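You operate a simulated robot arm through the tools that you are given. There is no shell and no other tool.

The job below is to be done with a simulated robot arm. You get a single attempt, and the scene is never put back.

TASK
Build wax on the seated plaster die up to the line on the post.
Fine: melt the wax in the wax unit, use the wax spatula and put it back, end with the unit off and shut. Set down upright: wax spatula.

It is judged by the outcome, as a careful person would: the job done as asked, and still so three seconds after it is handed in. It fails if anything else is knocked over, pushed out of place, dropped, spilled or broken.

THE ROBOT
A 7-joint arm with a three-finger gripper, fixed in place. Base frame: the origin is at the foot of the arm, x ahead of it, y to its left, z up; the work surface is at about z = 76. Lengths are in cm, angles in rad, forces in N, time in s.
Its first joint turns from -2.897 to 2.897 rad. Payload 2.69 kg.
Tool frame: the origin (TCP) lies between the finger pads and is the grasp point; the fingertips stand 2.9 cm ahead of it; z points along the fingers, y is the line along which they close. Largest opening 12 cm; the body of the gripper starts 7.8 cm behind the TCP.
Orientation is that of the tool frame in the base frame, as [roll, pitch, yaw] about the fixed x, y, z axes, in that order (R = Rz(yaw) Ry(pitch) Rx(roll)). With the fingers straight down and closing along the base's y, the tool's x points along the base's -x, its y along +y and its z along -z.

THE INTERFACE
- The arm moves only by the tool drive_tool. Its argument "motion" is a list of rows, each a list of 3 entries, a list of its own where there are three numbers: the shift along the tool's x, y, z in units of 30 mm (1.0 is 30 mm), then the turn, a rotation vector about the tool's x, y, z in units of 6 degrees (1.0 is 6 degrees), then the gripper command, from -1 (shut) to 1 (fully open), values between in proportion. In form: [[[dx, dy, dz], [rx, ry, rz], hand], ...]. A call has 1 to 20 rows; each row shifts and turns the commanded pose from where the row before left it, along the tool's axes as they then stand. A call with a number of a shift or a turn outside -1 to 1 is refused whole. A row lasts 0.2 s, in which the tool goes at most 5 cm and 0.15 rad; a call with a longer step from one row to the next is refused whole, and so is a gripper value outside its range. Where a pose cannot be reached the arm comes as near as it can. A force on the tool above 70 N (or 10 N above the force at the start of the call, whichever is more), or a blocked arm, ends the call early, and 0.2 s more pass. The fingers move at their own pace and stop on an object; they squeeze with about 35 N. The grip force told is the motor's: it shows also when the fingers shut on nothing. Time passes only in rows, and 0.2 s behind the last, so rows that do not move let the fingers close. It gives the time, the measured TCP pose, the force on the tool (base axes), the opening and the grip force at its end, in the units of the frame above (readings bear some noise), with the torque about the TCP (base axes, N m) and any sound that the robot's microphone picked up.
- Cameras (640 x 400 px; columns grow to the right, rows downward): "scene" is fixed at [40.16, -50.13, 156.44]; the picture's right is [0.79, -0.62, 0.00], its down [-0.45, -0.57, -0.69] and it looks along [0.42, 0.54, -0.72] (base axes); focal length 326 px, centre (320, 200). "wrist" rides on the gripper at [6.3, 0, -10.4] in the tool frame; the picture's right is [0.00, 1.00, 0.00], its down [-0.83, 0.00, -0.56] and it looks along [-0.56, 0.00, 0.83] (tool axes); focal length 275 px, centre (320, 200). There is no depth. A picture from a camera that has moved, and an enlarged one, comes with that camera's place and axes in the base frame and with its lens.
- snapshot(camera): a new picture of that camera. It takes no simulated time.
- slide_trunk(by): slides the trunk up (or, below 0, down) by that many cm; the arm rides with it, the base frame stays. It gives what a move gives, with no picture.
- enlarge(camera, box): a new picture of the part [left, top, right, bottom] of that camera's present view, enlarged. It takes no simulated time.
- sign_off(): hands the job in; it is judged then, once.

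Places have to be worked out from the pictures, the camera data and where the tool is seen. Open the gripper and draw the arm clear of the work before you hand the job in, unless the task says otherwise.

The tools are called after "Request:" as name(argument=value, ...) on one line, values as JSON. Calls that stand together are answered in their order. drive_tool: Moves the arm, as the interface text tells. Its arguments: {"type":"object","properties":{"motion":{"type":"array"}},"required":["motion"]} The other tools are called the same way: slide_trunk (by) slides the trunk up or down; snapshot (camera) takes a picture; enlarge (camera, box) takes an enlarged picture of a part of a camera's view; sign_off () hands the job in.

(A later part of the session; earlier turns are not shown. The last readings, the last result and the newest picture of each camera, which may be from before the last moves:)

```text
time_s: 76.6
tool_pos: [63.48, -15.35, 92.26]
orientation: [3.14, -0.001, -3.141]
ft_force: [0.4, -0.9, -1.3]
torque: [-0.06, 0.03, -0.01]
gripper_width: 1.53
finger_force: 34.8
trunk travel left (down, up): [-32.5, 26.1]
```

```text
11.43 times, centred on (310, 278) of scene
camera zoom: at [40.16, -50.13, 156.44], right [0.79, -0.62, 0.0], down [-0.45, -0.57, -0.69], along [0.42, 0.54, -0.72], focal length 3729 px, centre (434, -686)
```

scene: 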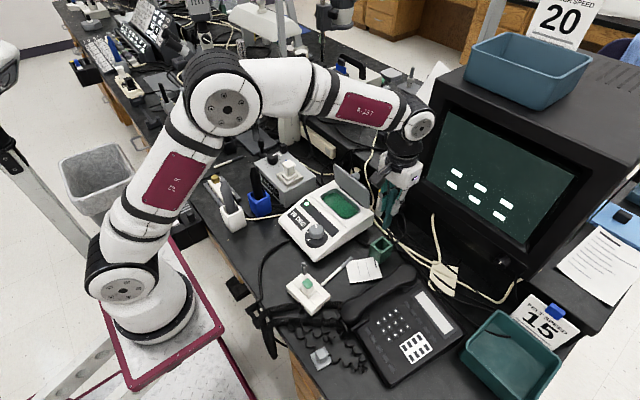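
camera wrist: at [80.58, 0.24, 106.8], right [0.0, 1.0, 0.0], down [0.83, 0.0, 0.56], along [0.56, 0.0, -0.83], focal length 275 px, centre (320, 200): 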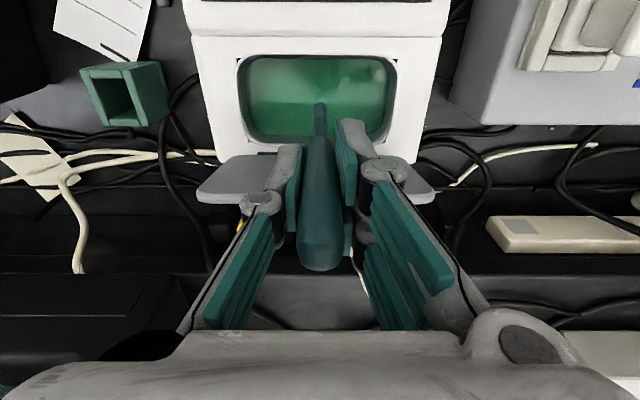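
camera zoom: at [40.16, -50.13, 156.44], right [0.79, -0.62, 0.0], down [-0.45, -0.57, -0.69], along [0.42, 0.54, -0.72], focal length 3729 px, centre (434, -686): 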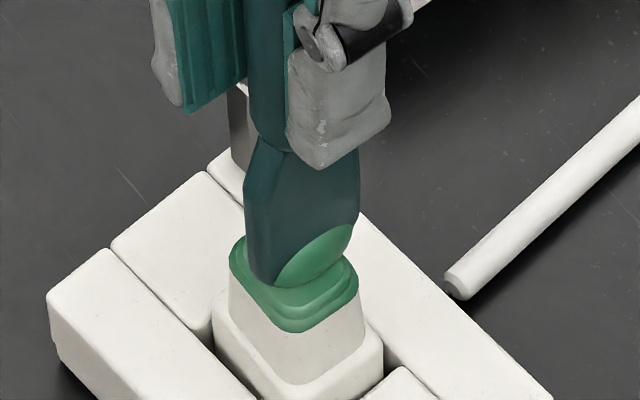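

Not touching yet. I take two more small steps, checking force each time.

Request:
drive_tool(motion=[[[0, 0, 0.025], [0, 0, 0], -1], [[0, 0, 0], [0, 0, 0], -1]])

Request:
enlarge(camera="scene", box=[295, 260, 325, 295])

```text
time_s: 77.2
tool_pos: [63.34, -15.41, 92.24]
orientation: [-3.141, 0.0, -3.142]
ft_force: [0.4, -0.4, -0.7]
torque: [-0.01, -0.01, 0.01]
gripper_width: 1.52
finger_force: 35.4
trunk travel left (down, up): [-32.5, 26.1]
```

```text
11.43 times, centred on (310, 278) of scene
camera zoom: at [40.16, -50.13, 156.44], right [0.79, -0.62, 0.0], down [-0.45, -0.57, -0.69], along [0.42, 0.54, -0.72], focal length 3729 px, centre (434, -686)
```

zoom: 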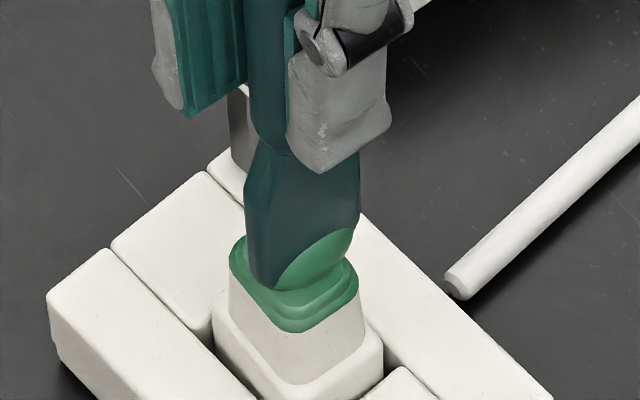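

Request:
drive_tool(motion=[[[0, 0, 0.025], [0, 0, 0], -1], [[0, 0, 0], [0, 0, 0], -1]])

Request:
enlarge(camera="scene", box=[295, 260, 325, 295])

```text
time_s: 77.8
tool_pos: [63.39, -15.26, 92.14]
orientation: [-3.141, 0.0, 3.141]
ft_force: [-0.1, 0.5, -0.3]
torque: [0.01, 0.02, 0.01]
gripper_width: 1.52
finger_force: 34.9
trunk travel left (down, up): [-32.5, 26.1]
```

```text
11.43 times, centred on (310, 278) of scene
camera zoom: at [40.16, -50.13, 156.44], right [0.79, -0.62, 0.0], down [-0.45, -0.57, -0.69], along [0.42, 0.54, -0.72], focal length 3729 px, centre (434, -686)
```

zoom: 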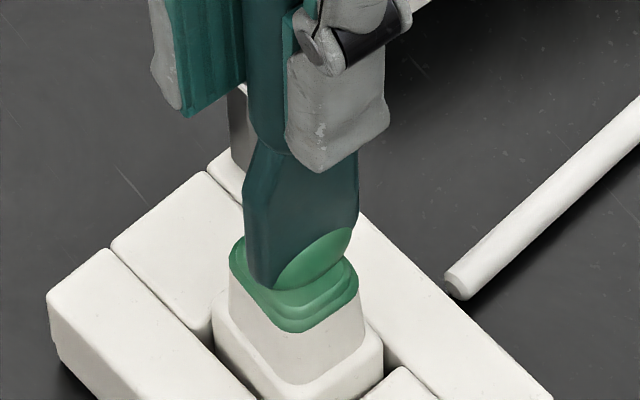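

Still no contact. I keep stepping, since contact may be at the same height as the first time (TCP z≈91.9).

Request:
drive_tool(motion=[[[0, 0, 0.03], [0, 0, 0], -1], [[0, 0, 0], [0, 0, 0], -1]])

Request:
drive_tool(motion=[[[0, 0, 0.02], [0, 0, 0], -1], [[0, 0, 0], [0, 0, 0], -1]])

Request:
enlarge(camera="scene", box=[295, 260, 325, 295])

```text
time_s: 78.4
tool_pos: [63.45, -15.55, 91.95]
orientation: [3.141, -0.001, 3.142]
ft_force: [0.0, 1.0, -0.6]
torque: [0.03, 0.0, -0.01]
gripper_width: 1.54
finger_force: 35.4
trunk travel left (down, up): [-32.5, 26.1]
```

```text
time_s: 79.0
tool_pos: [63.4, -15.38, 91.92]
orientation: [-3.141, 0.001, 3.142]
ft_force: [-0.3, -0.7, -0.2]
torque: [0.05, 0.03, -0.04]
gripper_width: 1.51
finger_force: 35.4
trunk travel left (down, up): [-32.5, 26.1]
```

```text
11.43 times, centred on (310, 278) of scene
camera zoom: at [40.16, -50.13, 156.44], right [0.79, -0.62, 0.0], down [-0.45, -0.57, -0.69], along [0.42, 0.54, -0.72], focal length 3729 px, centre (434, -686)
```

zoom: 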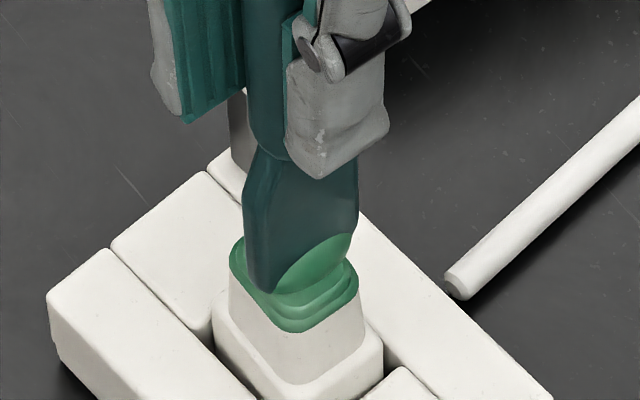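

The blade now sits in the soft wax just above the plaster. I step 0.06 cm at a time until it touches.

Request:
drive_tool(motion=[[[0, 0, 0.02], [0, 0, 0], -1], [[0, 0, 0], [0, 0, 0], -1]])

Request:
enlarge(camera="scene", box=[295, 260, 325, 295])

```text
time_s: 79.6
tool_pos: [63.28, -15.52, 91.9]
orientation: [-3.141, 0.0, -3.141]
ft_force: [-1.3, 1.3, 7.6]
torque: [0.07, 0.09, 0.0]
gripper_width: 1.5
finger_force: 34.8
trunk travel left (down, up): [-32.5, 26.1]
```

```text
11.43 times, centred on (310, 278) of scene
camera zoom: at [40.16, -50.13, 156.44], right [0.79, -0.62, 0.0], down [-0.45, -0.57, -0.69], along [0.42, 0.54, -0.72], focal length 3729 px, centre (434, -686)
```

zoom: 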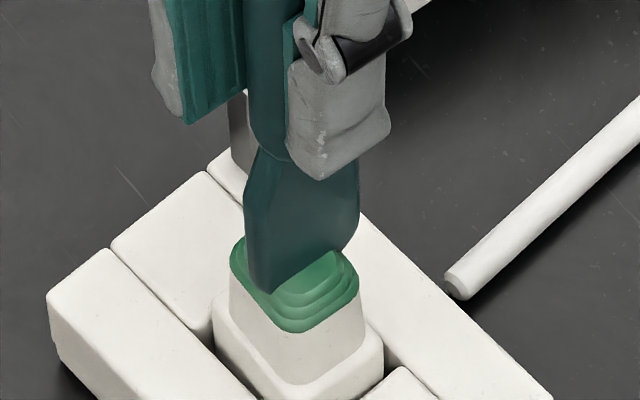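

Contact at 7.6 N and a third layer has formed. I raise and move aside to compare it with the line again.

Request:
drive_tool(motion=[[[0, 0, -0.2], [0, 0, 0], -1], [[0, 0, -0.6], [0, 0, 0], -1], [[0, 0, -0.8], [0, 0, 0], -1], [[0, 0, -0.8], [0, 0, 0], -1], [[-0.3, 0.8, -0.3], [0, 0, 0], -1], [[-0.3, 0.8, -0.3], [0, 0, 0], -1], [[-0.3, 0.8, 0], [0, 0, 0], -1], [[0, 0.6, 0], [0, 0, 0], -1], [[0, 0, 0], [0, 0, 0], -1]])

Request:
snapshot(camera="wrist")

Request:
enlarge(camera="scene", box=[300, 275, 318, 292])

Request:
enlarge(camera="wrist", box=[200, 32, 250, 76])

Request:
enlarge(camera="wrist", box=[250, 60, 300, 104])

```text
time_s: 81.6
tool_pos: [66.03, -6.43, 100.83]
orientation: [3.141, 0.0, -3.141]
ft_force: [-0.6, 0.6, -0.4]
torque: [-0.05, 0.0, 0.01]
gripper_width: 1.54
finger_force: 34.7
trunk travel left (down, up): [-32.5, 26.1]
```

```text
taken
camera wrist: at [59.67, -6.41, 111.23], right [0.0, 1.0, 0.0], down [0.83, 0.0, 0.56], along [0.56, 0.0, -0.83], focal length 275 px, centre (320, 200)
```

wrist: 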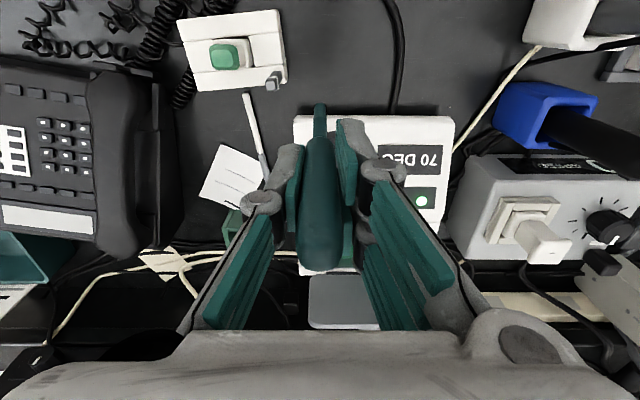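

```text
16.00 times, centred on (309, 284) of scene
camera zoom: at [40.16, -50.13, 156.44], right [0.79, -0.62, 0.0], down [-0.45, -0.57, -0.69], along [0.42, 0.54, -0.72], focal length 5221 px, centre (496, -1136)
```

zoom: 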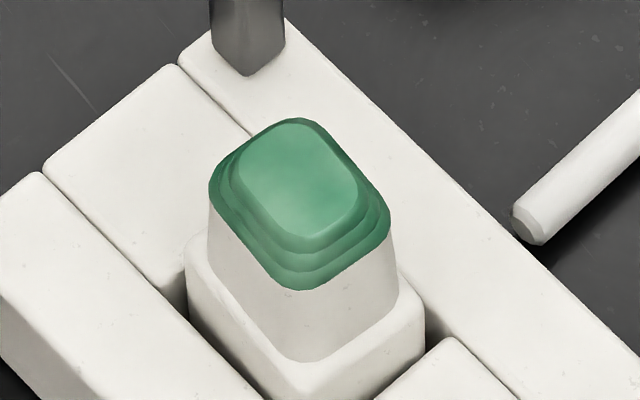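

```text
9.09 times, centred on (225, 54) of wrist
camera zoom: at [59.67, -6.41, 111.23], right [0.0, 1.0, 0.0], down [0.83, 0.0, 0.56], along [0.56, 0.0, -0.83], focal length 2502 px, centre (1184, 1527)
```

zoom: 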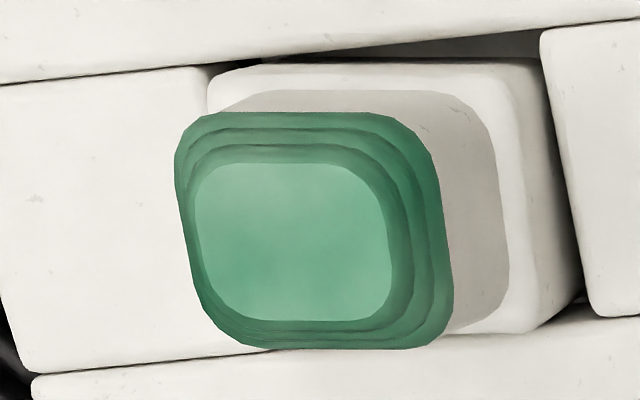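

```text
9.09 times, centred on (275, 82) of wrist
camera zoom: at [59.67, -6.41, 111.23], right [0.0, 1.0, 0.0], down [0.83, 0.0, 0.56], along [0.56, 0.0, -0.83], focal length 2502 px, centre (729, 1273)
```

zoom: 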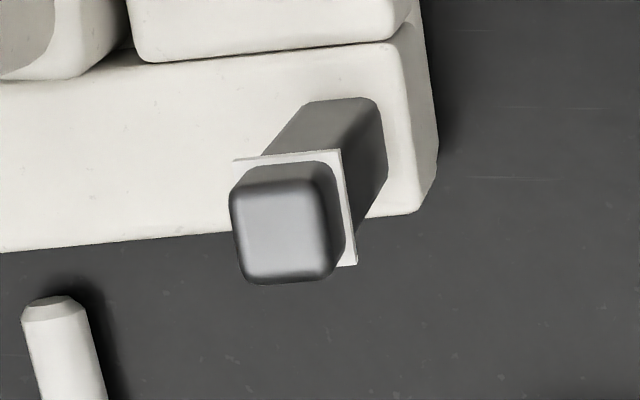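

By both views the third layer's top sits within about 0.05 cm of the line, and each layer measures about 0.2 cm. To be sure before stopping, I take an independent view from the other side.

Request:
drive_tool(motion=[[[0, -0.88, 0], [0, 0, 0], -1], [[0, -0.88, 0], [0, 0, 0], -1], [[0, -0.88, 0], [0, 0, 0], -1], [[0, -0.88, 0], [0, 0, 0], -1], [[0, -0.88, 0], [0, 0, 0], -1], [[0, -0.88, 0], [0, 0, 0], -1], [[0, -0.88, 0], [0, 0, 0], -1], [[0, 0, 0], [0, 0, 0], -1], [[0, 0, 0], [0, 0, 0], -1]])

Request:
snapshot(camera="wrist")

```text
time_s: 83.6
tool_pos: [66.09, -24.88, 101.06]
orientation: [3.141, 0.0, 3.141]
ft_force: [0.1, -0.2, -0.6]
torque: [-0.01, 0.0, -0.01]
gripper_width: 1.51
finger_force: 35.3
trunk travel left (down, up): [-32.5, 26.1]
```

```text
taken
camera wrist: at [59.67, -24.96, 111.31], right [0.0, 1.0, 0.0], down [0.83, 0.0, 0.56], along [0.56, 0.0, -0.83], focal length 275 px, centre (320, 200)
```

wrist: 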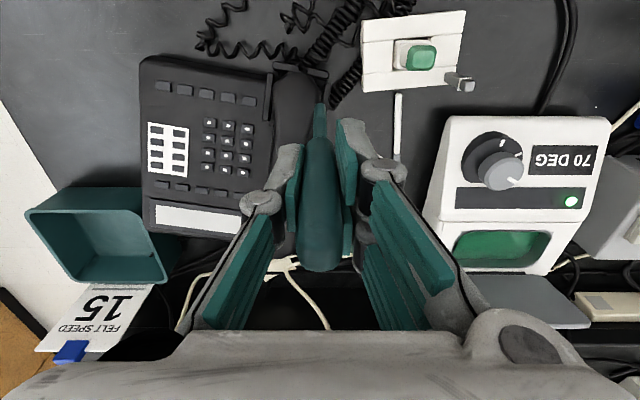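

Request:
enlarge(camera="wrist", box=[390, 32, 450, 80])

Request:
enlarge(camera="wrist", box=[430, 60, 490, 108])

```text
8.33 times, centred on (420, 56) of wrist
camera zoom: at [59.67, -24.96, 111.31], right [0.0, 1.0, 0.0], down [0.83, 0.0, 0.56], along [0.56, 0.0, -0.83], focal length 2294 px, centre (-513, 1400)
```

zoom: 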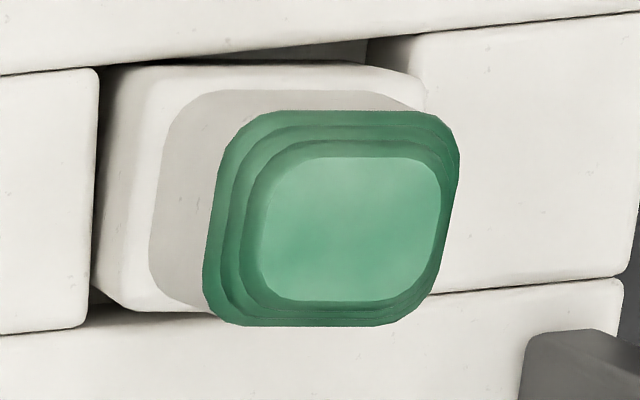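

```text
8.33 times, centred on (460, 84) of wrist
camera zoom: at [59.67, -24.96, 111.31], right [0.0, 1.0, 0.0], down [0.83, 0.0, 0.56], along [0.56, 0.0, -0.83], focal length 2294 px, centre (-847, 1167)
```

zoom: 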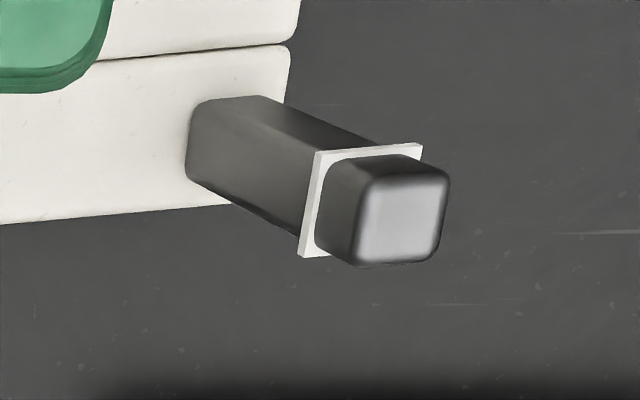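

Three independent estimates (scene with wrist, and left with right wrist views) put the wax top within about 0.05 cm of the line. Another 0.2 cm layer would overshoot, so the build is done. I carry the spatula back above its holder.

Request:
drive_tool(motion=[[[-0.5, 0.16, 0], [0, 0, 0], -1], [[-0.87, 0.285, 0], [0, 0, 0], -1], [[-0.87, 0.285, 0], [0, 0, 0], -1], [[-0.87, 0.285, 0], [0, 0, 0], -1], [[-0.87, 0.285, 0], [0, 0, 0], -1], [[-0.87, 0.285, 0], [0, 0, 0], -1], [[-0.87, 0.285, 0], [0, 0, 0], -1], [[-0.87, 0.285, 0], [0, 0, 0], -1], [[-0.4, 0.14, 0], [0, 0, 0], -1], [[0, 0, 0.6], [0, 0, 0], -1], [[0, 0, 0.6], [0, 0, 0], -1], [[0, 0, 0], [0, 0, 0], -1], [[0, 0, 0], [0, 0, 0], -1]])

Request:
snapshot(camera="wrist")

Request:
enlarge(camera="scene", box=[350, 180, 410, 260])

```text
time_s: 86.4
tool_pos: [86.91, -17.99, 97.37]
orientation: [-3.141, 0.0, 3.141]
ft_force: [-0.5, 0.4, 0.3]
torque: [0.04, -0.02, -0.03]
gripper_width: 1.53
finger_force: 35.2
trunk travel left (down, up): [-32.5, 26.1]
```

```text
taken
camera wrist: at [80.53, -18.02, 107.7], right [0.0, 1.0, 0.0], down [0.83, 0.0, 0.56], along [0.56, 0.0, -0.83], focal length 275 px, centre (320, 200)
```

wrist: 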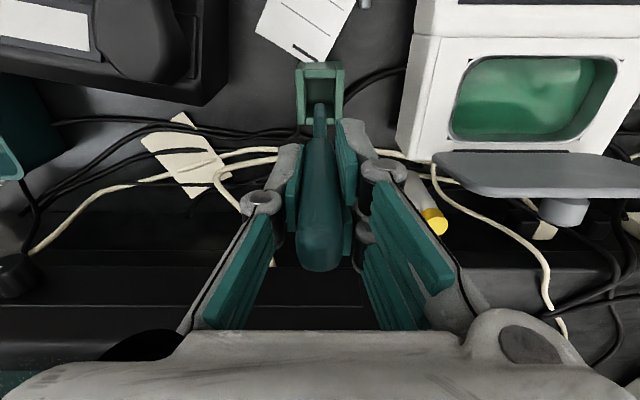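

```text
5.00 times, centred on (380, 220) of scene
camera zoom: at [40.16, -50.13, 156.44], right [0.79, -0.62, 0.0], down [-0.45, -0.57, -0.69], along [0.42, 0.54, -0.72], focal length 1631 px, centre (20, 100)
```

zoom: 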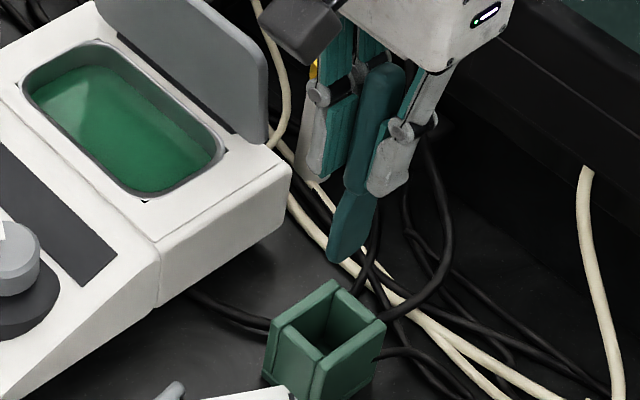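

The commanded position is within 0.05 cm of where I picked the spatula up. I correct that small offset and lower until the tip enters the holder mouth.

Request:
drive_tool(motion=[[[0.01, 0.017, 0.6], [0, 0, 0], -1], [[0, 0, 0.6], [0, 0, 0], -1], [[0, 0, 0.5], [0, 0, 0], -1], [[0, 0, 0.3], [0, 0, 0], -1], [[0, 0, 0], [0, 0, 0], -1]])

Request:
enlarge(camera="scene", box=[350, 190, 410, 265])

Request:
enlarge(camera="wrist", box=[270, 60, 370, 170])

```text
time_s: 87.6
tool_pos: [87.2, -17.85, 91.19]
orientation: [-3.14, 0.001, -3.141]
ft_force: [0.2, -0.2, -0.8]
torque: [0.03, 0.04, 0.0]
gripper_width: 1.51
finger_force: 34.8
trunk travel left (down, up): [-32.5, 26.1]
```

```text
5.33 times, centred on (380, 228) of scene
camera zoom: at [40.16, -50.13, 156.44], right [0.79, -0.62, 0.0], down [-0.45, -0.57, -0.69], along [0.42, 0.54, -0.72], focal length 1740 px, centre (0, 53)
```

zoom: 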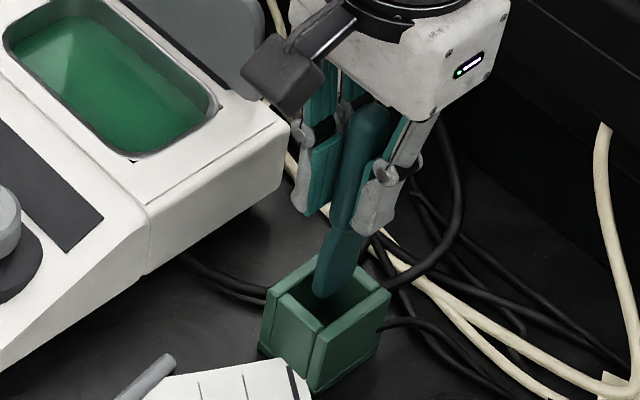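

```text
3.64 times, centred on (320, 115) of wrist
camera zoom: at [80.68, -17.98, 101.57], right [0.0, 1.0, 0.0], down [0.83, 0.0, 0.56], along [0.56, 0.0, -0.83], focal length 1001 px, centre (320, 509)
```

zoom: 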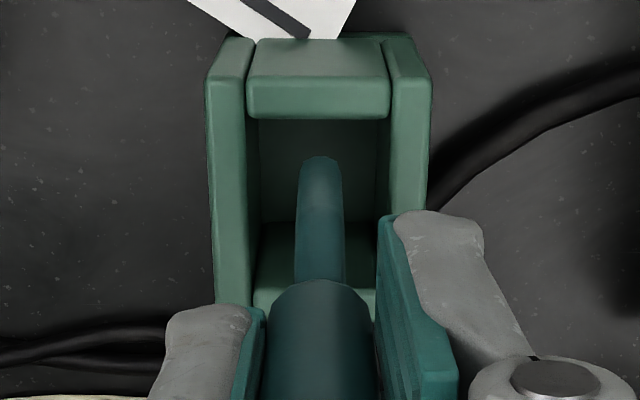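

The tip is centred inside the holder mouth. I lower it gently to the bottom.

Request:
drive_tool(motion=[[[0, 0, 0.3], [0, 0, 0], -1], [[0, 0, 0.3], [0, 0, 0], -1], [[0, 0, 0.3], [0, 0, 0], -1], [[0, 0, 0.3], [0, 0, 0], -1], [[0, 0, 0], [0, 0, 0], -1]])

Request:
drive_tool(motion=[[[0, 0, 0.15], [0, 0, 0], -1], [[0, 0, 0.15], [0, 0, 0], -1], [[0, 0, 0.07], [0, 0, 0], -1], [[0, 0, 0], [0, 0, 0], -1]])

Request:
enlarge(camera="scene", box=[350, 190, 410, 265])

```text
time_s: 88.8
tool_pos: [87.04, -18.02, 87.59]
orientation: [-3.141, -0.001, -3.141]
ft_force: [-0.1, -0.5, -1.0]
torque: [0.02, 0.01, 0.01]
gripper_width: 1.53
finger_force: 34.5
trunk travel left (down, up): [-32.5, 26.1]
```

```text
time_s: 89.8
tool_pos: [87.06, -18.08, 86.49]
orientation: [-3.141, 0.0, -3.141]
ft_force: [0.3, 0.0, -0.2]
torque: [0.01, 0.02, 0.0]
gripper_width: 1.51
finger_force: 34.6
trunk travel left (down, up): [-32.5, 26.1]
```

```text
5.33 times, centred on (380, 228) of scene
camera zoom: at [40.16, -50.13, 156.44], right [0.79, -0.62, 0.0], down [-0.45, -0.57, -0.69], along [0.42, 0.54, -0.72], focal length 1740 px, centre (0, 53)
```

zoom: 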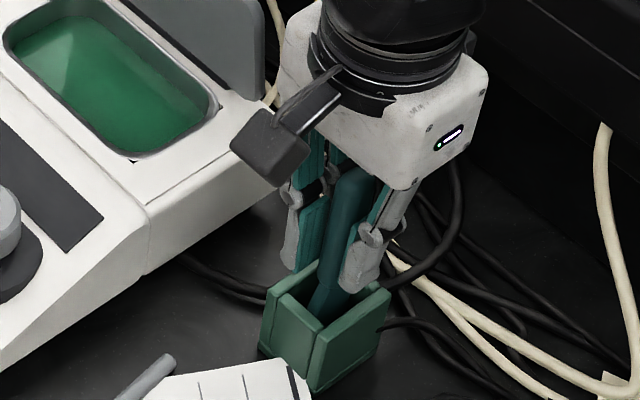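

It is at the original seated height with no side load. I ease down a hair more and open the fingers partially, then fully, and rise.

Request:
drive_tool(motion=[[[0, 0, 0.02], [0, 0, 0], -1], [[0, 0, 0], [0, 0, 0], -1]])

Request:
drive_tool(motion=[[[0, 0, 0], [0, 0, 0], -0.5], [[0, 0, 0], [0, 0, 0], -0.2], [[0, 0, 0], [0, 0, 0], -0.2]])

Request:
snapshot(camera="wrist")

Request:
enlarge(camera="scene", box=[350, 190, 410, 265])

```text
time_s: 90.4
tool_pos: [87.23, -18.04, 86.62]
orientation: [-3.141, -0.001, -3.14]
ft_force: [-0.3, -0.1, -1.0]
torque: [0.01, 0.05, 0.02]
gripper_width: 1.51
finger_force: 35.1
trunk travel left (down, up): [-32.5, 26.1]
```

```text
time_s: 91.2
tool_pos: [87.04, -18.07, 86.57]
orientation: [3.141, 0.0, 3.14]
ft_force: [1.1, 0.1, 0.6]
torque: [0.04, 0.0, 0.01]
gripper_width: 4.82
finger_force: 0.1
trunk travel left (down, up): [-32.5, 26.1]
```

```text
taken
camera wrist: at [80.65, -18.08, 96.89], right [0.0, 1.0, 0.0], down [0.83, 0.0, 0.56], along [0.56, 0.0, -0.83], focal length 275 px, centre (320, 200)
```

wrist: 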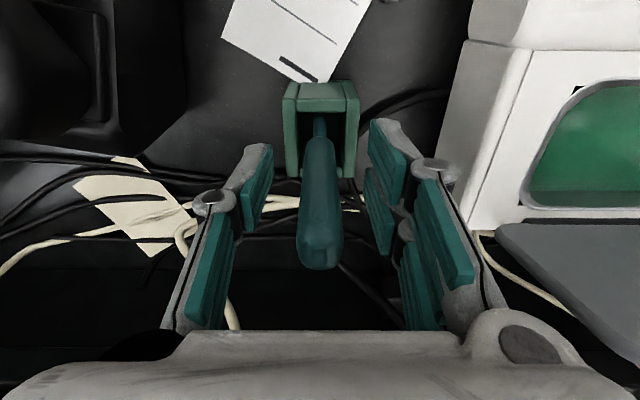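

```text
5.33 times, centred on (380, 228) of scene
camera zoom: at [40.16, -50.13, 156.44], right [0.79, -0.62, 0.0], down [-0.45, -0.57, -0.69], along [0.42, 0.54, -0.72], focal length 1740 px, centre (0, 53)
```

zoom: 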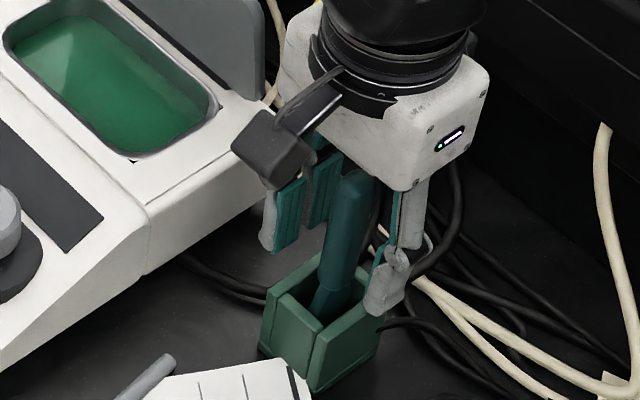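

The spatula stands upright in its holder as at the start. I rise clear and move over to the dial.

Request:
drive_tool(motion=[[[0, 0, -0.4], [0, 0, 0], -0.2], [[0, 0, -0.8], [0, 0, 0], -0.2], [[0, 0, -0.8], [0, 0, 0], -0.2], [[0, 0, -0.9], [0, 0, 0], -0.2], [[0, 0, -0.9], [0, 0, 0], -0.2], [[0, 0, -0.2], [0, 0, 0], -0.2], [[0.85, 0.91, 0], [0, 0, 0], 0.25], [[0.85, 0.91, 0], [0, 0, 0], 0.25], [[0.85, 0.91, 0], [0, 0, 0], 0.25], [[0.85, 0.91, 0], [0, 0, 0], 0.25], [[0.85, 0.91, 0], [0, 0, 0], 0.25], [[0, 0, 0.5], [0, 0, 0], 0.25], [[0, 0, 0], [0, 0, 0], 0.25]])

Request:
snapshot(camera="wrist")

Request:
enlarge(camera="scene", box=[350, 190, 410, 265])

```text
time_s: 94.0
tool_pos: [74.43, -4.32, 96.88]
orientation: [-3.141, 0.001, -3.141]
ft_force: [0.4, -0.5, 0.4]
torque: [0.02, -0.03, 0.02]
gripper_width: 7.48
finger_force: 0.0
trunk travel left (down, up): [-32.5, 26.1]
```

```text
taken
camera wrist: at [68.08, -4.36, 107.25], right [0.0, 1.0, 0.0], down [0.83, 0.0, 0.56], along [0.56, 0.0, -0.83], focal length 275 px, centre (320, 200)
```

wrist: 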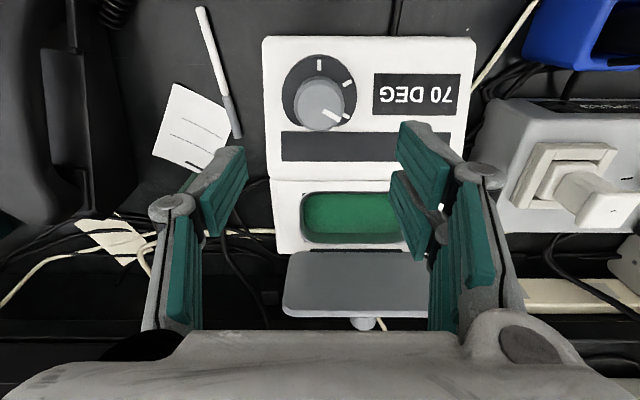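

```text
5.33 times, centred on (380, 228) of scene
camera zoom: at [40.16, -50.13, 156.44], right [0.79, -0.62, 0.0], down [-0.45, -0.57, -0.69], along [0.42, 0.54, -0.72], focal length 1740 px, centre (0, 53)
```

zoom: 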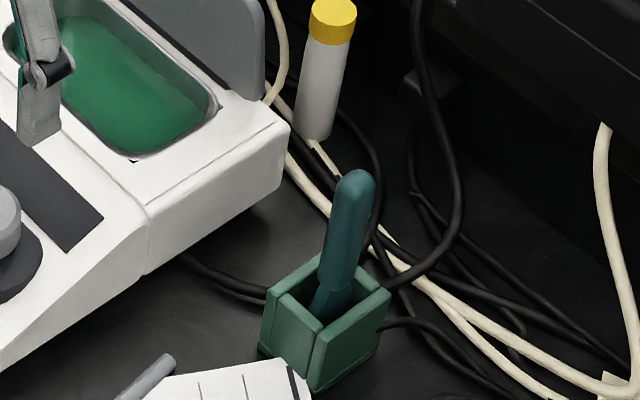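

The spatula is safely seated. I pre-rotate 60° above the dial so I can turn it back counter-clockwise, then descend and grip.

Request:
drive_tool(motion=[[[0.06, -0.033, 0], [0, 0, 1], 0.25], [[0, 0, 0], [0, 0, 1], 0.25], [[0, 0, 0], [0, 0, 1], 0.25], [[0, 0, 0], [0, 0, 1], 0.25], [[0, 0, 0], [0, 0, 1], 0.25], [[0, 0, 0.8], [0, 0, 1], 0.25], [[0, 0, 0.8], [0, 0, 1], 0.25], [[0, 0, 0.8], [0, 0, 1], 0.25], [[0, 0, 0.5], [0, 0, 1], 0.25], [[0, 0, 0], [0, 0, 1], 0.25], [[0, 0, 0.5], [0, 0, 0], 0.25], [[0, 0, 0.42], [0, 0, 0], 0.25], [[0, 0, 0], [0, 0, 0], 0.25]])

Request:
snapshot(camera="wrist")

```text
time_s: 96.8
tool_pos: [74.1, -4.53, 85.49]
orientation: [-3.141, 0.0, 2.092]
ft_force: [0.7, -0.5, 1.0]
torque: [-0.03, 0.03, 0.01]
gripper_width: 7.51
finger_force: 0.1
trunk travel left (down, up): [-32.5, 26.1]
```

```text
taken
camera wrist: at [70.84, 1.03, 95.85], right [0.86, 0.5, 0.0], down [0.42, -0.72, 0.56], along [0.28, -0.48, -0.83], focal length 275 px, centre (320, 200)
```

wrist: 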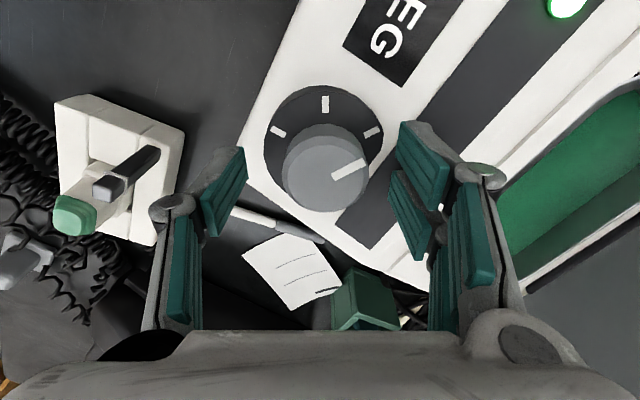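

The knob is between the fingers. I grip and turn 60° counter-clockwise.

Request:
drive_tool(motion=[[[0, 0, 0], [0, 0, 0], -1], [[0, 0, 0], [0, 0, 0], -1], [[0, 0, 0], [0, 0, 0], -1]])

Request:
drive_tool(motion=[[[0, 0, 0], [0, 0, -1], -1], [[0, 0, 0], [0, 0, -1], -1], [[0, 0, 0], [0, 0, -1], -1], [[0, 0, 0], [0, 0, -1], -1], [[0, 0, 0], [0, 0, -1], -1], [[0, 0, 0], [0, 0, -1], -1], [[0, 0, 0], [0, 0, -1], -1], [[0, 0, 0], [0, 0, -1], -1], [[0, 0, 0], [0, 0, -1], -1], [[0, 0, 0], [0, 0, -1], -1], [[0, 0, 0], [0, 0, 0], -1]])

Request:
snapshot(camera="wrist")

```text
time_s: 97.6
tool_pos: [74.31, -4.41, 85.61]
orientation: [3.139, 0.0, 2.094]
ft_force: [15.4, 6.9, 0.7]
torque: [0.18, -0.58, 0.0]
gripper_width: 4.03
finger_force: 44.6
trunk travel left (down, up): [-32.5, 26.1]
```

```text
time_s: 100.0
tool_pos: [74.32, -4.46, 85.55]
orientation: [3.142, 0.004, -3.14]
ft_force: [24.5, 13.5, 3.4]
torque: [0.43, -0.46, 0.03]
gripper_width: 4.04
finger_force: 45.3
trunk travel left (down, up): [-32.5, 26.1]
```

```text
taken
camera wrist: at [67.84, -4.48, 95.88], right [-0.01, 1.0, 0.0], down [0.83, 0.01, 0.56], along [0.56, 0.0, -0.83], focal length 275 px, centre (320, 200)
```

wrist: 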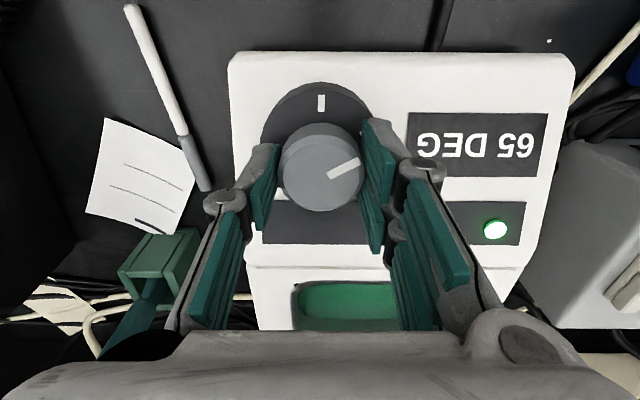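

The pointer is at the second tick and the display is falling (65 DEG). I relieve the small offset and continue another 60° to the off tick.

Request:
drive_tool(motion=[[[-0.05, 0.03, 0], [0, 0, 0], -1], [[0, 0, 0], [0, 0, -1], -1], [[0, 0, 0], [0, 0, -1], -1], [[0, 0, 0], [0, 0, -1], -1], [[0, 0, 0], [0, 0, -1], -1], [[0, 0, 0], [0, 0, -1], -1], [[0, 0, 0], [0, 0, -1], -1], [[0, 0, 0], [0, 0, -1], -1], [[0, 0, 0], [0, 0, -1], -1], [[0, 0, 0], [0, 0, -1], -1], [[0, 0, 0], [0, 0, -1], -1], [[0, 0, 0], [0, 0, 0], -1]])

Request:
snapshot(camera="wrist")

Request:
enlarge(camera="scene", box=[270, 170, 390, 260])

```text
time_s: 102.6
tool_pos: [74.44, -4.55, 85.56]
orientation: [-3.14, 0.0, -2.096]
ft_force: [19.2, -11.8, 4.2]
torque: [-0.03, -0.63, -0.94]
gripper_width: 4.05
finger_force: 45.6
trunk travel left (down, up): [-32.5, 26.1]
```

```text
taken
camera wrist: at [71.13, -9.95, 95.89], right [-0.87, 0.5, 0.0], down [0.41, 0.72, 0.56], along [0.28, 0.48, -0.83], focal length 275 px, centre (320, 200)
```

wrist: 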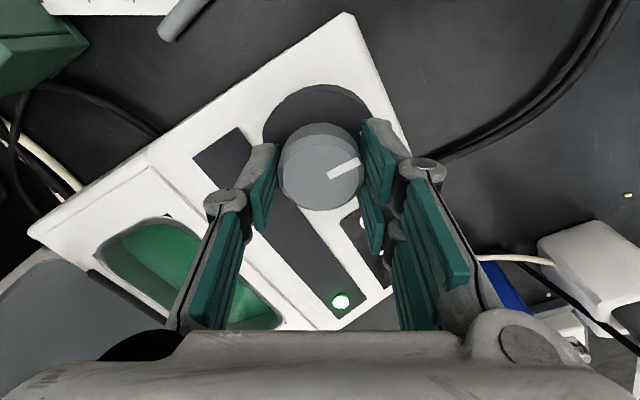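

```text
4.44 times, centred on (330, 215) of scene
camera zoom: at [40.16, -50.13, 156.44], right [0.79, -0.62, 0.0], down [-0.45, -0.57, -0.69], along [0.42, 0.54, -0.72], focal length 1450 px, centre (276, 133)
```

zoom: 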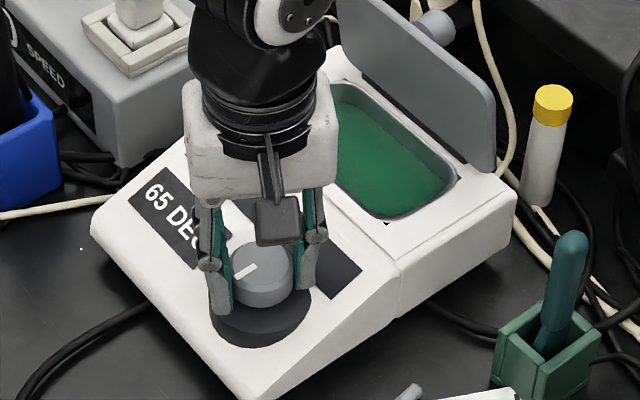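

The knob reached its end stop (torque -0.94 N·m) with the pointer facing the first tick again. I release, rise and check the dial.

Request:
drive_tool(motion=[[[0, 0, 0], [0, 0, -0.2], -1], [[0, 0, 0], [0, 0, 0], 0.25], [[0, 0, -0.2], [0, 0, 0], 0.25], [[0, 0, -0.8], [0, 0, 0], 0.25], [[0, 0, -0.9], [0, 0, 0], 0.25], [[0, 0, -0.9], [0, 0, 1], 0.25], [[0, 0, -0.9], [0, 0, 1], 0.25], [[0, 0, 0], [0, 0, 1], 0.25], [[0, 0, 0], [0, 0, 1], 0.25], [[0, 0, 0], [0, 0, 1], 0.25], [[0, 0, 0], [0, 0, 1], 0.25], [[0, 0, 0], [0, 0, 1], 0.25], [[0, 0, 0], [0, 0, 1], 0.25], [[0, 0, 0], [0, 0, 1], 0.25], [[0, 0, 0], [0, 0, 1], 0.25], [[0, 0, 0], [0, 0, 0.2], 0.25], [[0, 0, 0], [0, 0, 0], 0.25]])

Request:
snapshot(camera="wrist")

Request:
enlarge(camera="wrist", box=[260, 30, 480, 170])

Request:
enlarge(camera="scene", box=[270, 140, 400, 260])

```text
time_s: 106.2
tool_pos: [74.27, -4.3, 96.6]
orientation: [3.141, -0.001, 3.14]
ft_force: [0.2, -0.6, 0.0]
torque: [0.02, -0.01, -0.03]
gripper_width: 7.49
finger_force: 0.0
trunk travel left (down, up): [-32.5, 26.1]
```

```text
taken
camera wrist: at [67.8, -4.39, 106.95], right [0.0, 1.0, 0.0], down [0.83, 0.0, 0.56], along [0.56, 0.0, -0.83], focal length 275 px, centre (320, 200)
```

wrist: 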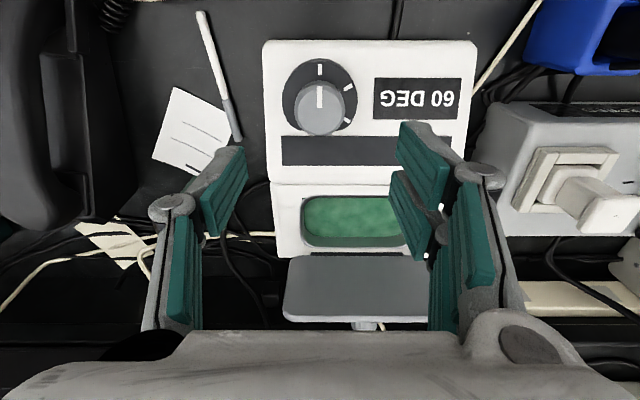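

```text
2.86 times, centred on (370, 100) of wrist
camera zoom: at [67.8, -4.39, 106.95], right [0.0, 1.0, 0.0], down [0.83, 0.0, 0.56], along [0.56, 0.0, -0.83], focal length 786 px, centre (177, 486)
```

zoom: 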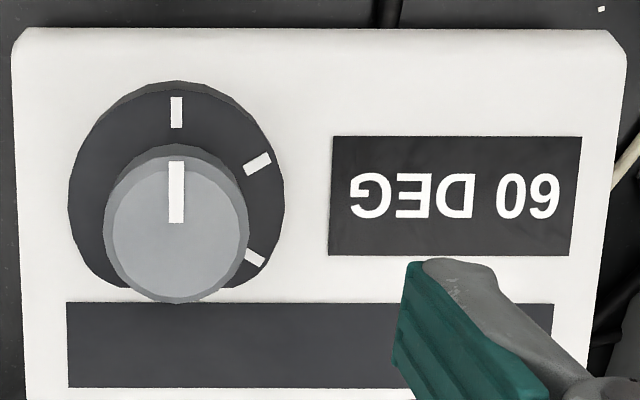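

```text
3.33 times, centred on (335, 200) of scene
camera zoom: at [40.16, -50.13, 156.44], right [0.79, -0.62, 0.0], down [-0.45, -0.57, -0.69], along [0.42, 0.54, -0.72], focal length 1088 px, centre (270, 200)
```

zoom: 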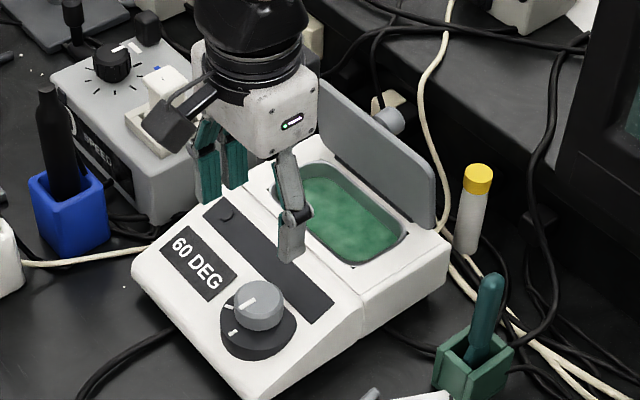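

The dial is at off, the lamp is out and the unit is cooling (60 DEG). Next I close the lid, moving high over it to a spot above its knob, which now faces away from the robot.

Request:
drive_tool(motion=[[[0, 0, -0.7], [0, 0, 0], 0.0], [[0, 0, -0.7], [0, 0, 0], 0.0], [[0, 0, -0.6], [0, 0, 0], 0.0], [[-0.84, 0.18, 0], [0, 0, 0], 0.0], [[-0.84, 0.18, 0], [0, 0, 0], 0.0], [[-0.84, 0.18, 0], [0, 0, 0], 0.0], [[-0.84, 0.18, 0], [0, 0, 0], 0.0], [[-0.84, 0.18, 0], [0, 0, 0], 0.0], [[-0.84, 0.18, 0], [0, 0, 0], 0.0], [[-0.84, 0.18, 0], [0, 0, 0], 0.0], [[-0.84, 0.18, 0], [0, 0, 0], 0.0], [[0, 0, 0], [0, 0, 0], 0.0]])

Request:
snapshot(camera="wrist")

Request:
enlarge(camera="scene", box=[310, 130, 410, 220])

```text
time_s: 108.8
tool_pos: [94.57, -0.11, 102.46]
orientation: [3.141, -0.002, 3.141]
ft_force: [0.4, -0.8, 0.3]
torque: [0.0, -0.03, 0.04]
gripper_width: 6.0
finger_force: 0.1
trunk travel left (down, up): [-32.5, 26.1]
```

```text
taken
camera wrist: at [88.1, -0.19, 112.79], right [0.0, 1.0, 0.0], down [0.83, 0.0, 0.56], along [0.56, 0.0, -0.83], focal length 275 px, centre (320, 200)
```

wrist: 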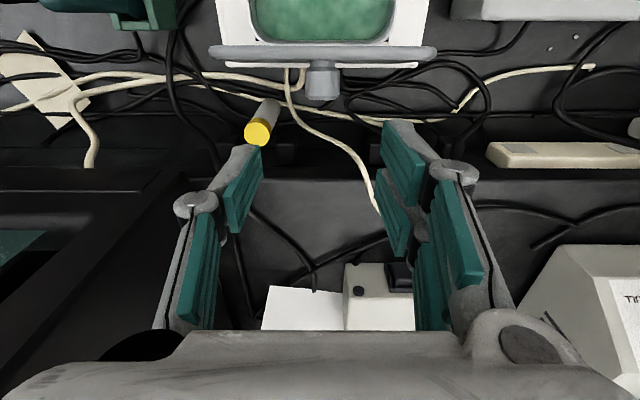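

```text
4.44 times, centred on (360, 175) of scene
camera zoom: at [40.16, -50.13, 156.44], right [0.79, -0.62, 0.0], down [-0.45, -0.57, -0.69], along [0.42, 0.54, -0.72], focal length 1450 px, centre (142, 311)
```

zoom: 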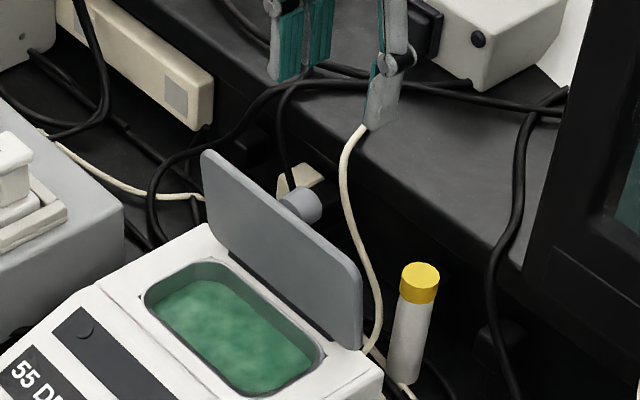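

I enlarge the wrist view to locate the knob and the lid's top edge.

Request:
enlarge(camera="wrist", box=[260, 30, 380, 120])

Request:
enlarge(camera="scene", box=[345, 155, 400, 215])

```text
4.44 times, centred on (320, 75) of wrist
camera zoom: at [88.1, -0.19, 112.79], right [0.0, 1.0, 0.0], down [0.83, 0.0, 0.56], along [0.56, 0.0, -0.83], focal length 1224 px, centre (320, 756)
```

zoom: 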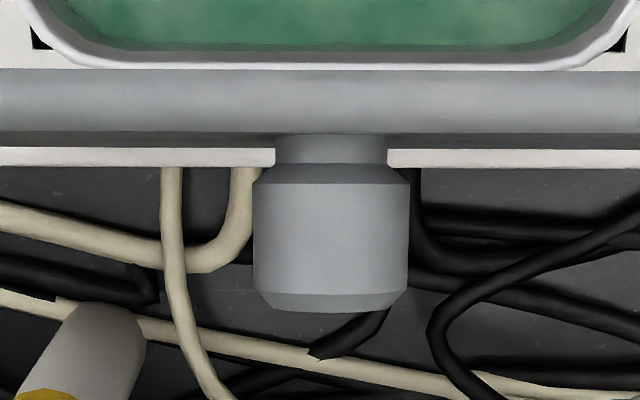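

```text
6.67 times, centred on (372, 185) of scene
camera zoom: at [40.16, -50.13, 156.44], right [0.79, -0.62, 0.0], down [-0.45, -0.57, -0.69], along [0.42, 0.54, -0.72], focal length 2175 px, centre (-30, 300)
```

zoom: 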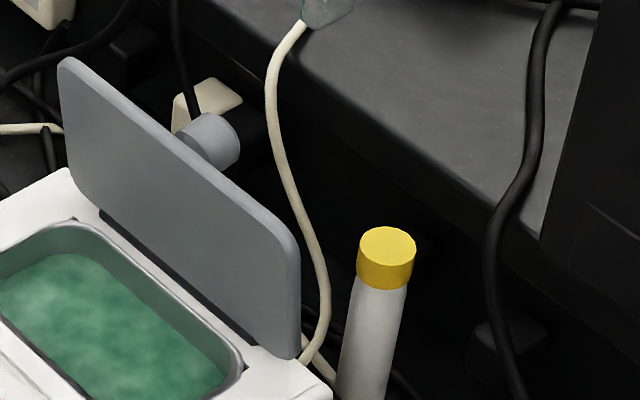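

The knob centre works out at about (92.5, 0.0, 90.9), and the lid actually rests about 80° open, held by hinge friction. I come down vertically around the knob with the fingers open.

Request:
drive_tool(motion=[[[0.35, 0.02, 0], [0, 0, 0], -0.17], [[0.34, 0.02, 0], [0, 0, 0], -0.17], [[0, 0, 0.7], [0, 0, 0], -0.17], [[0, 0, 0.7], [0, 0, 0], -0.17], [[0, 0, 0.6], [0, 0, 0], -0.17], [[0, 0, 0.5], [0, 0, 0], -0.17], [[0, 0, 0], [0, 0, 0], -0.17]])

Request:
snapshot(camera="wrist")

Request:
enlarge(camera="scene", box=[320, 140, 400, 210])

```text
time_s: 110.4
tool_pos: [92.22, 0.29, 95.36]
orientation: [3.14, 0.004, 3.142]
ft_force: [-1.9, 7.7, 20.5]
torque: [0.81, 0.41, -0.04]
gripper_width: 5.96
finger_force: 5.9
trunk travel left (down, up): [-32.5, 26.1]
```

```text
taken
camera wrist: at [85.83, 0.24, 105.68], right [-0.01, 1.0, 0.0], down [0.83, 0.0, 0.56], along [0.56, 0.0, -0.83], focal length 275 px, centre (320, 200)
```

wrist: 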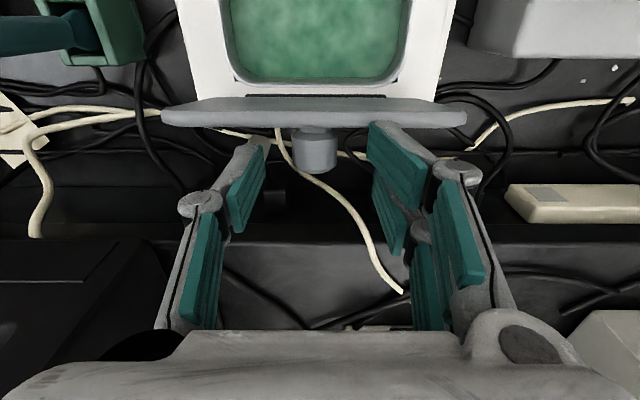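

```text
5.71 times, centred on (360, 175) of scene
camera zoom: at [40.16, -50.13, 156.44], right [0.79, -0.62, 0.0], down [-0.45, -0.57, -0.69], along [0.42, 0.54, -0.72], focal length 1864 px, centre (91, 343)
```

zoom: 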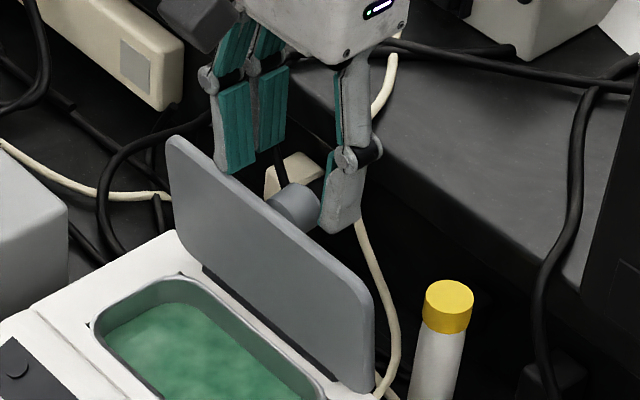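

The tool touched the lid's top edge at 20 N: one side of the gripper is a wider double finger. A better plan is to turn the gripper 90°, straddle the lid's upper edge beside the knob, and lower it with the front finger retreating ahead of it. I rise and rotate.

Request:
drive_tool(motion=[[[0, 0, -0.5], [0, 0, 0], -0.17], [[0, 0, -0.8], [0, 0, 0], -0.17], [[0, 0, -0.8], [0, 0, 0], -0.33], [[0, 0, 0], [0, 0, 1], -0.33], [[0, 0, 0], [0, 0, 1], -0.33], [[0, 0, 0], [0, 0, 1], -0.33], [[0, 0, 0], [0, 0, 1], -0.33], [[0, 0, 0], [0, 0, 1], -0.33], [[0, 0, 0], [0, 0, 1], -0.33], [[0, 0, 0], [0, 0, 1], -0.33], [[0, 0, 0], [0, 0, 1], -0.33], [[0, 0, 0], [0, 0, 1], -0.33], [[0, 0, 0], [0, 0, 1], -0.33], [[0, 0, 0], [0, 0, 1], -0.33], [[0, 0, 0], [0, 0, 1], -0.33], [[0, 0, 0], [0, 0, 1], -0.33], [[0, 0, 0], [0, 0, 1], -0.33], [[0, 0, 0], [0, 0, 1], -0.33]])

Request:
snapshot(camera="wrist")

Request:
enlarge(camera="scene", box=[300, 120, 400, 220])

```text
time_s: 114.2
tool_pos: [92.37, 0.07, 101.43]
orientation: [3.142, -0.001, 1.569]
ft_force: [-0.9, -0.2, 0.5]
torque: [-0.03, 0.0, 0.04]
gripper_width: 4.02
finger_force: 0.1
trunk travel left (down, up): [-32.5, 26.1]
```

```text
taken
camera wrist: at [92.28, 6.34, 111.79], right [1.0, 0.0, 0.0], down [0.0, -0.83, 0.56], along [0.0, -0.56, -0.83], focal length 275 px, centre (320, 200)
```

wrist: 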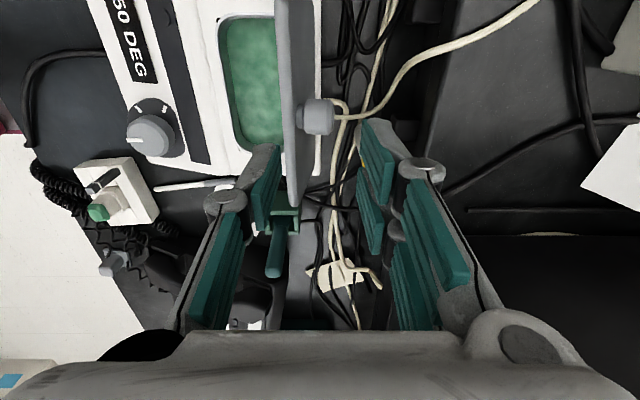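

```text
4.00 times, centred on (350, 170) of scene
camera zoom: at [40.16, -50.13, 156.44], right [0.79, -0.62, 0.0], down [-0.45, -0.57, -0.69], along [0.42, 0.54, -0.72], focal length 1305 px, centre (200, 320)
```

zoom: 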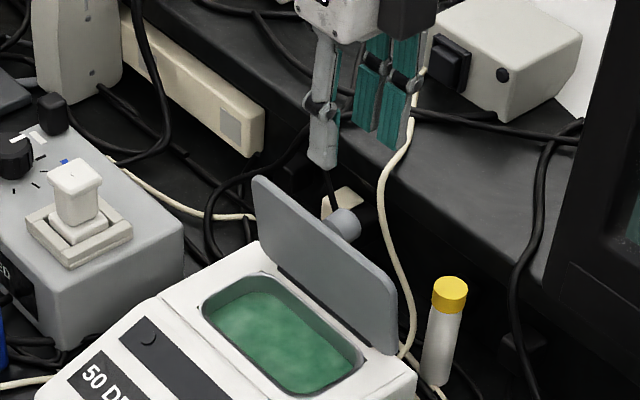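

This view looks along the hinge and shows the lid edge-on. I zoom in to judge its lean before straddling it.

Request:
enlarge(camera="wrist", box=[240, 0, 380, 220])

```text
1.82 times, centred on (310, 110) of wrist
camera zoom: at [92.28, 6.34, 111.79], right [1.0, 0.0, 0.0], down [0.0, -0.83, 0.56], along [0.0, -0.56, -0.83], focal length 500 px, centre (338, 364)
```

zoom: 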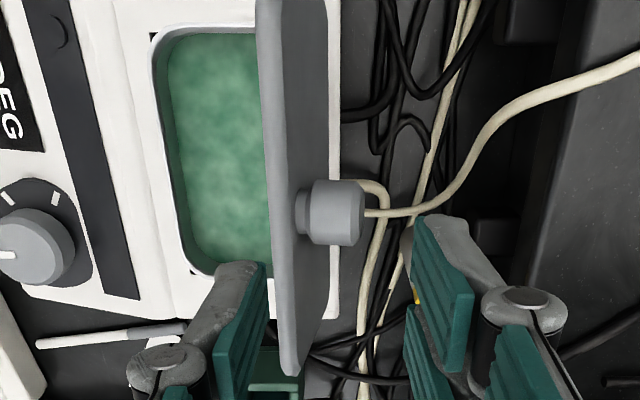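

The lid leans about 8° toward the robot (≈82° open), with its top edge at x≈89.7–90.4. I move to (90.3, 4.0) and lower partway to check the straddle.

Request:
drive_tool(motion=[[[0.65, -0.35, 0], [0, 0, 0], -0.33], [[0.65, -0.34, 0], [0, 0, 0], -0.33], [[0, 0, 0.7], [0, 0, 0], -0.33], [[0, 0, 0.7], [0, 0, 0], -0.33], [[0, 0, 0], [0, 0, 0], -0.33]])

Request:
snapshot(camera="wrist")

Request:
enlarge(camera="scene", box=[300, 120, 400, 220])

```text
time_s: 115.4
tool_pos: [90.16, 3.93, 97.21]
orientation: [-3.14, 0.0, 1.571]
ft_force: [0.4, 0.6, 0.1]
torque: [-0.02, 0.0, 0.01]
gripper_width: 4.05
finger_force: 0.1
trunk travel left (down, up): [-32.5, 26.1]
```

```text
taken
camera wrist: at [90.17, 10.25, 107.58], right [1.0, 0.0, 0.0], down [0.0, -0.83, 0.56], along [0.0, -0.56, -0.83], focal length 275 px, centre (320, 200)
```

wrist: 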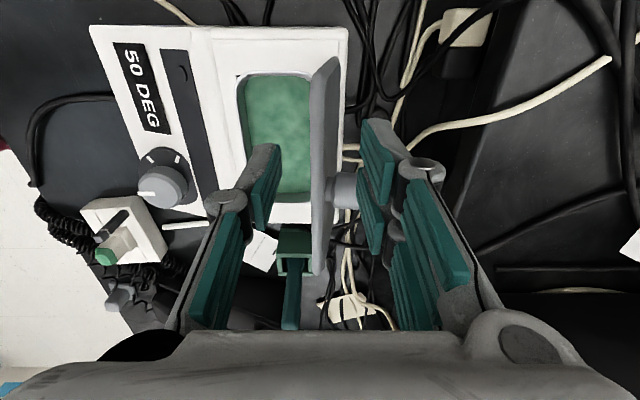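

```text
4.00 times, centred on (350, 170) of scene
camera zoom: at [40.16, -50.13, 156.44], right [0.79, -0.62, 0.0], down [-0.45, -0.57, -0.69], along [0.42, 0.54, -0.72], focal length 1305 px, centre (200, 320)
```

zoom: 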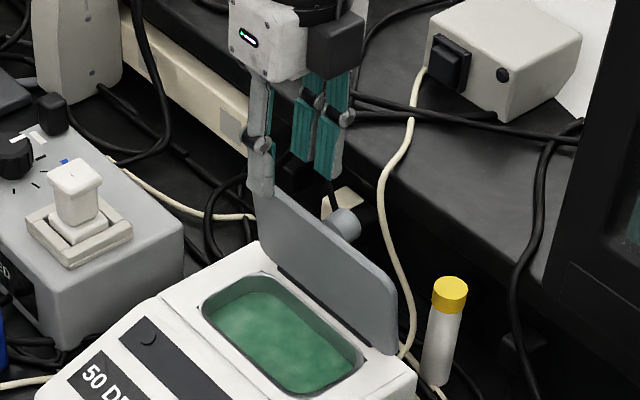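

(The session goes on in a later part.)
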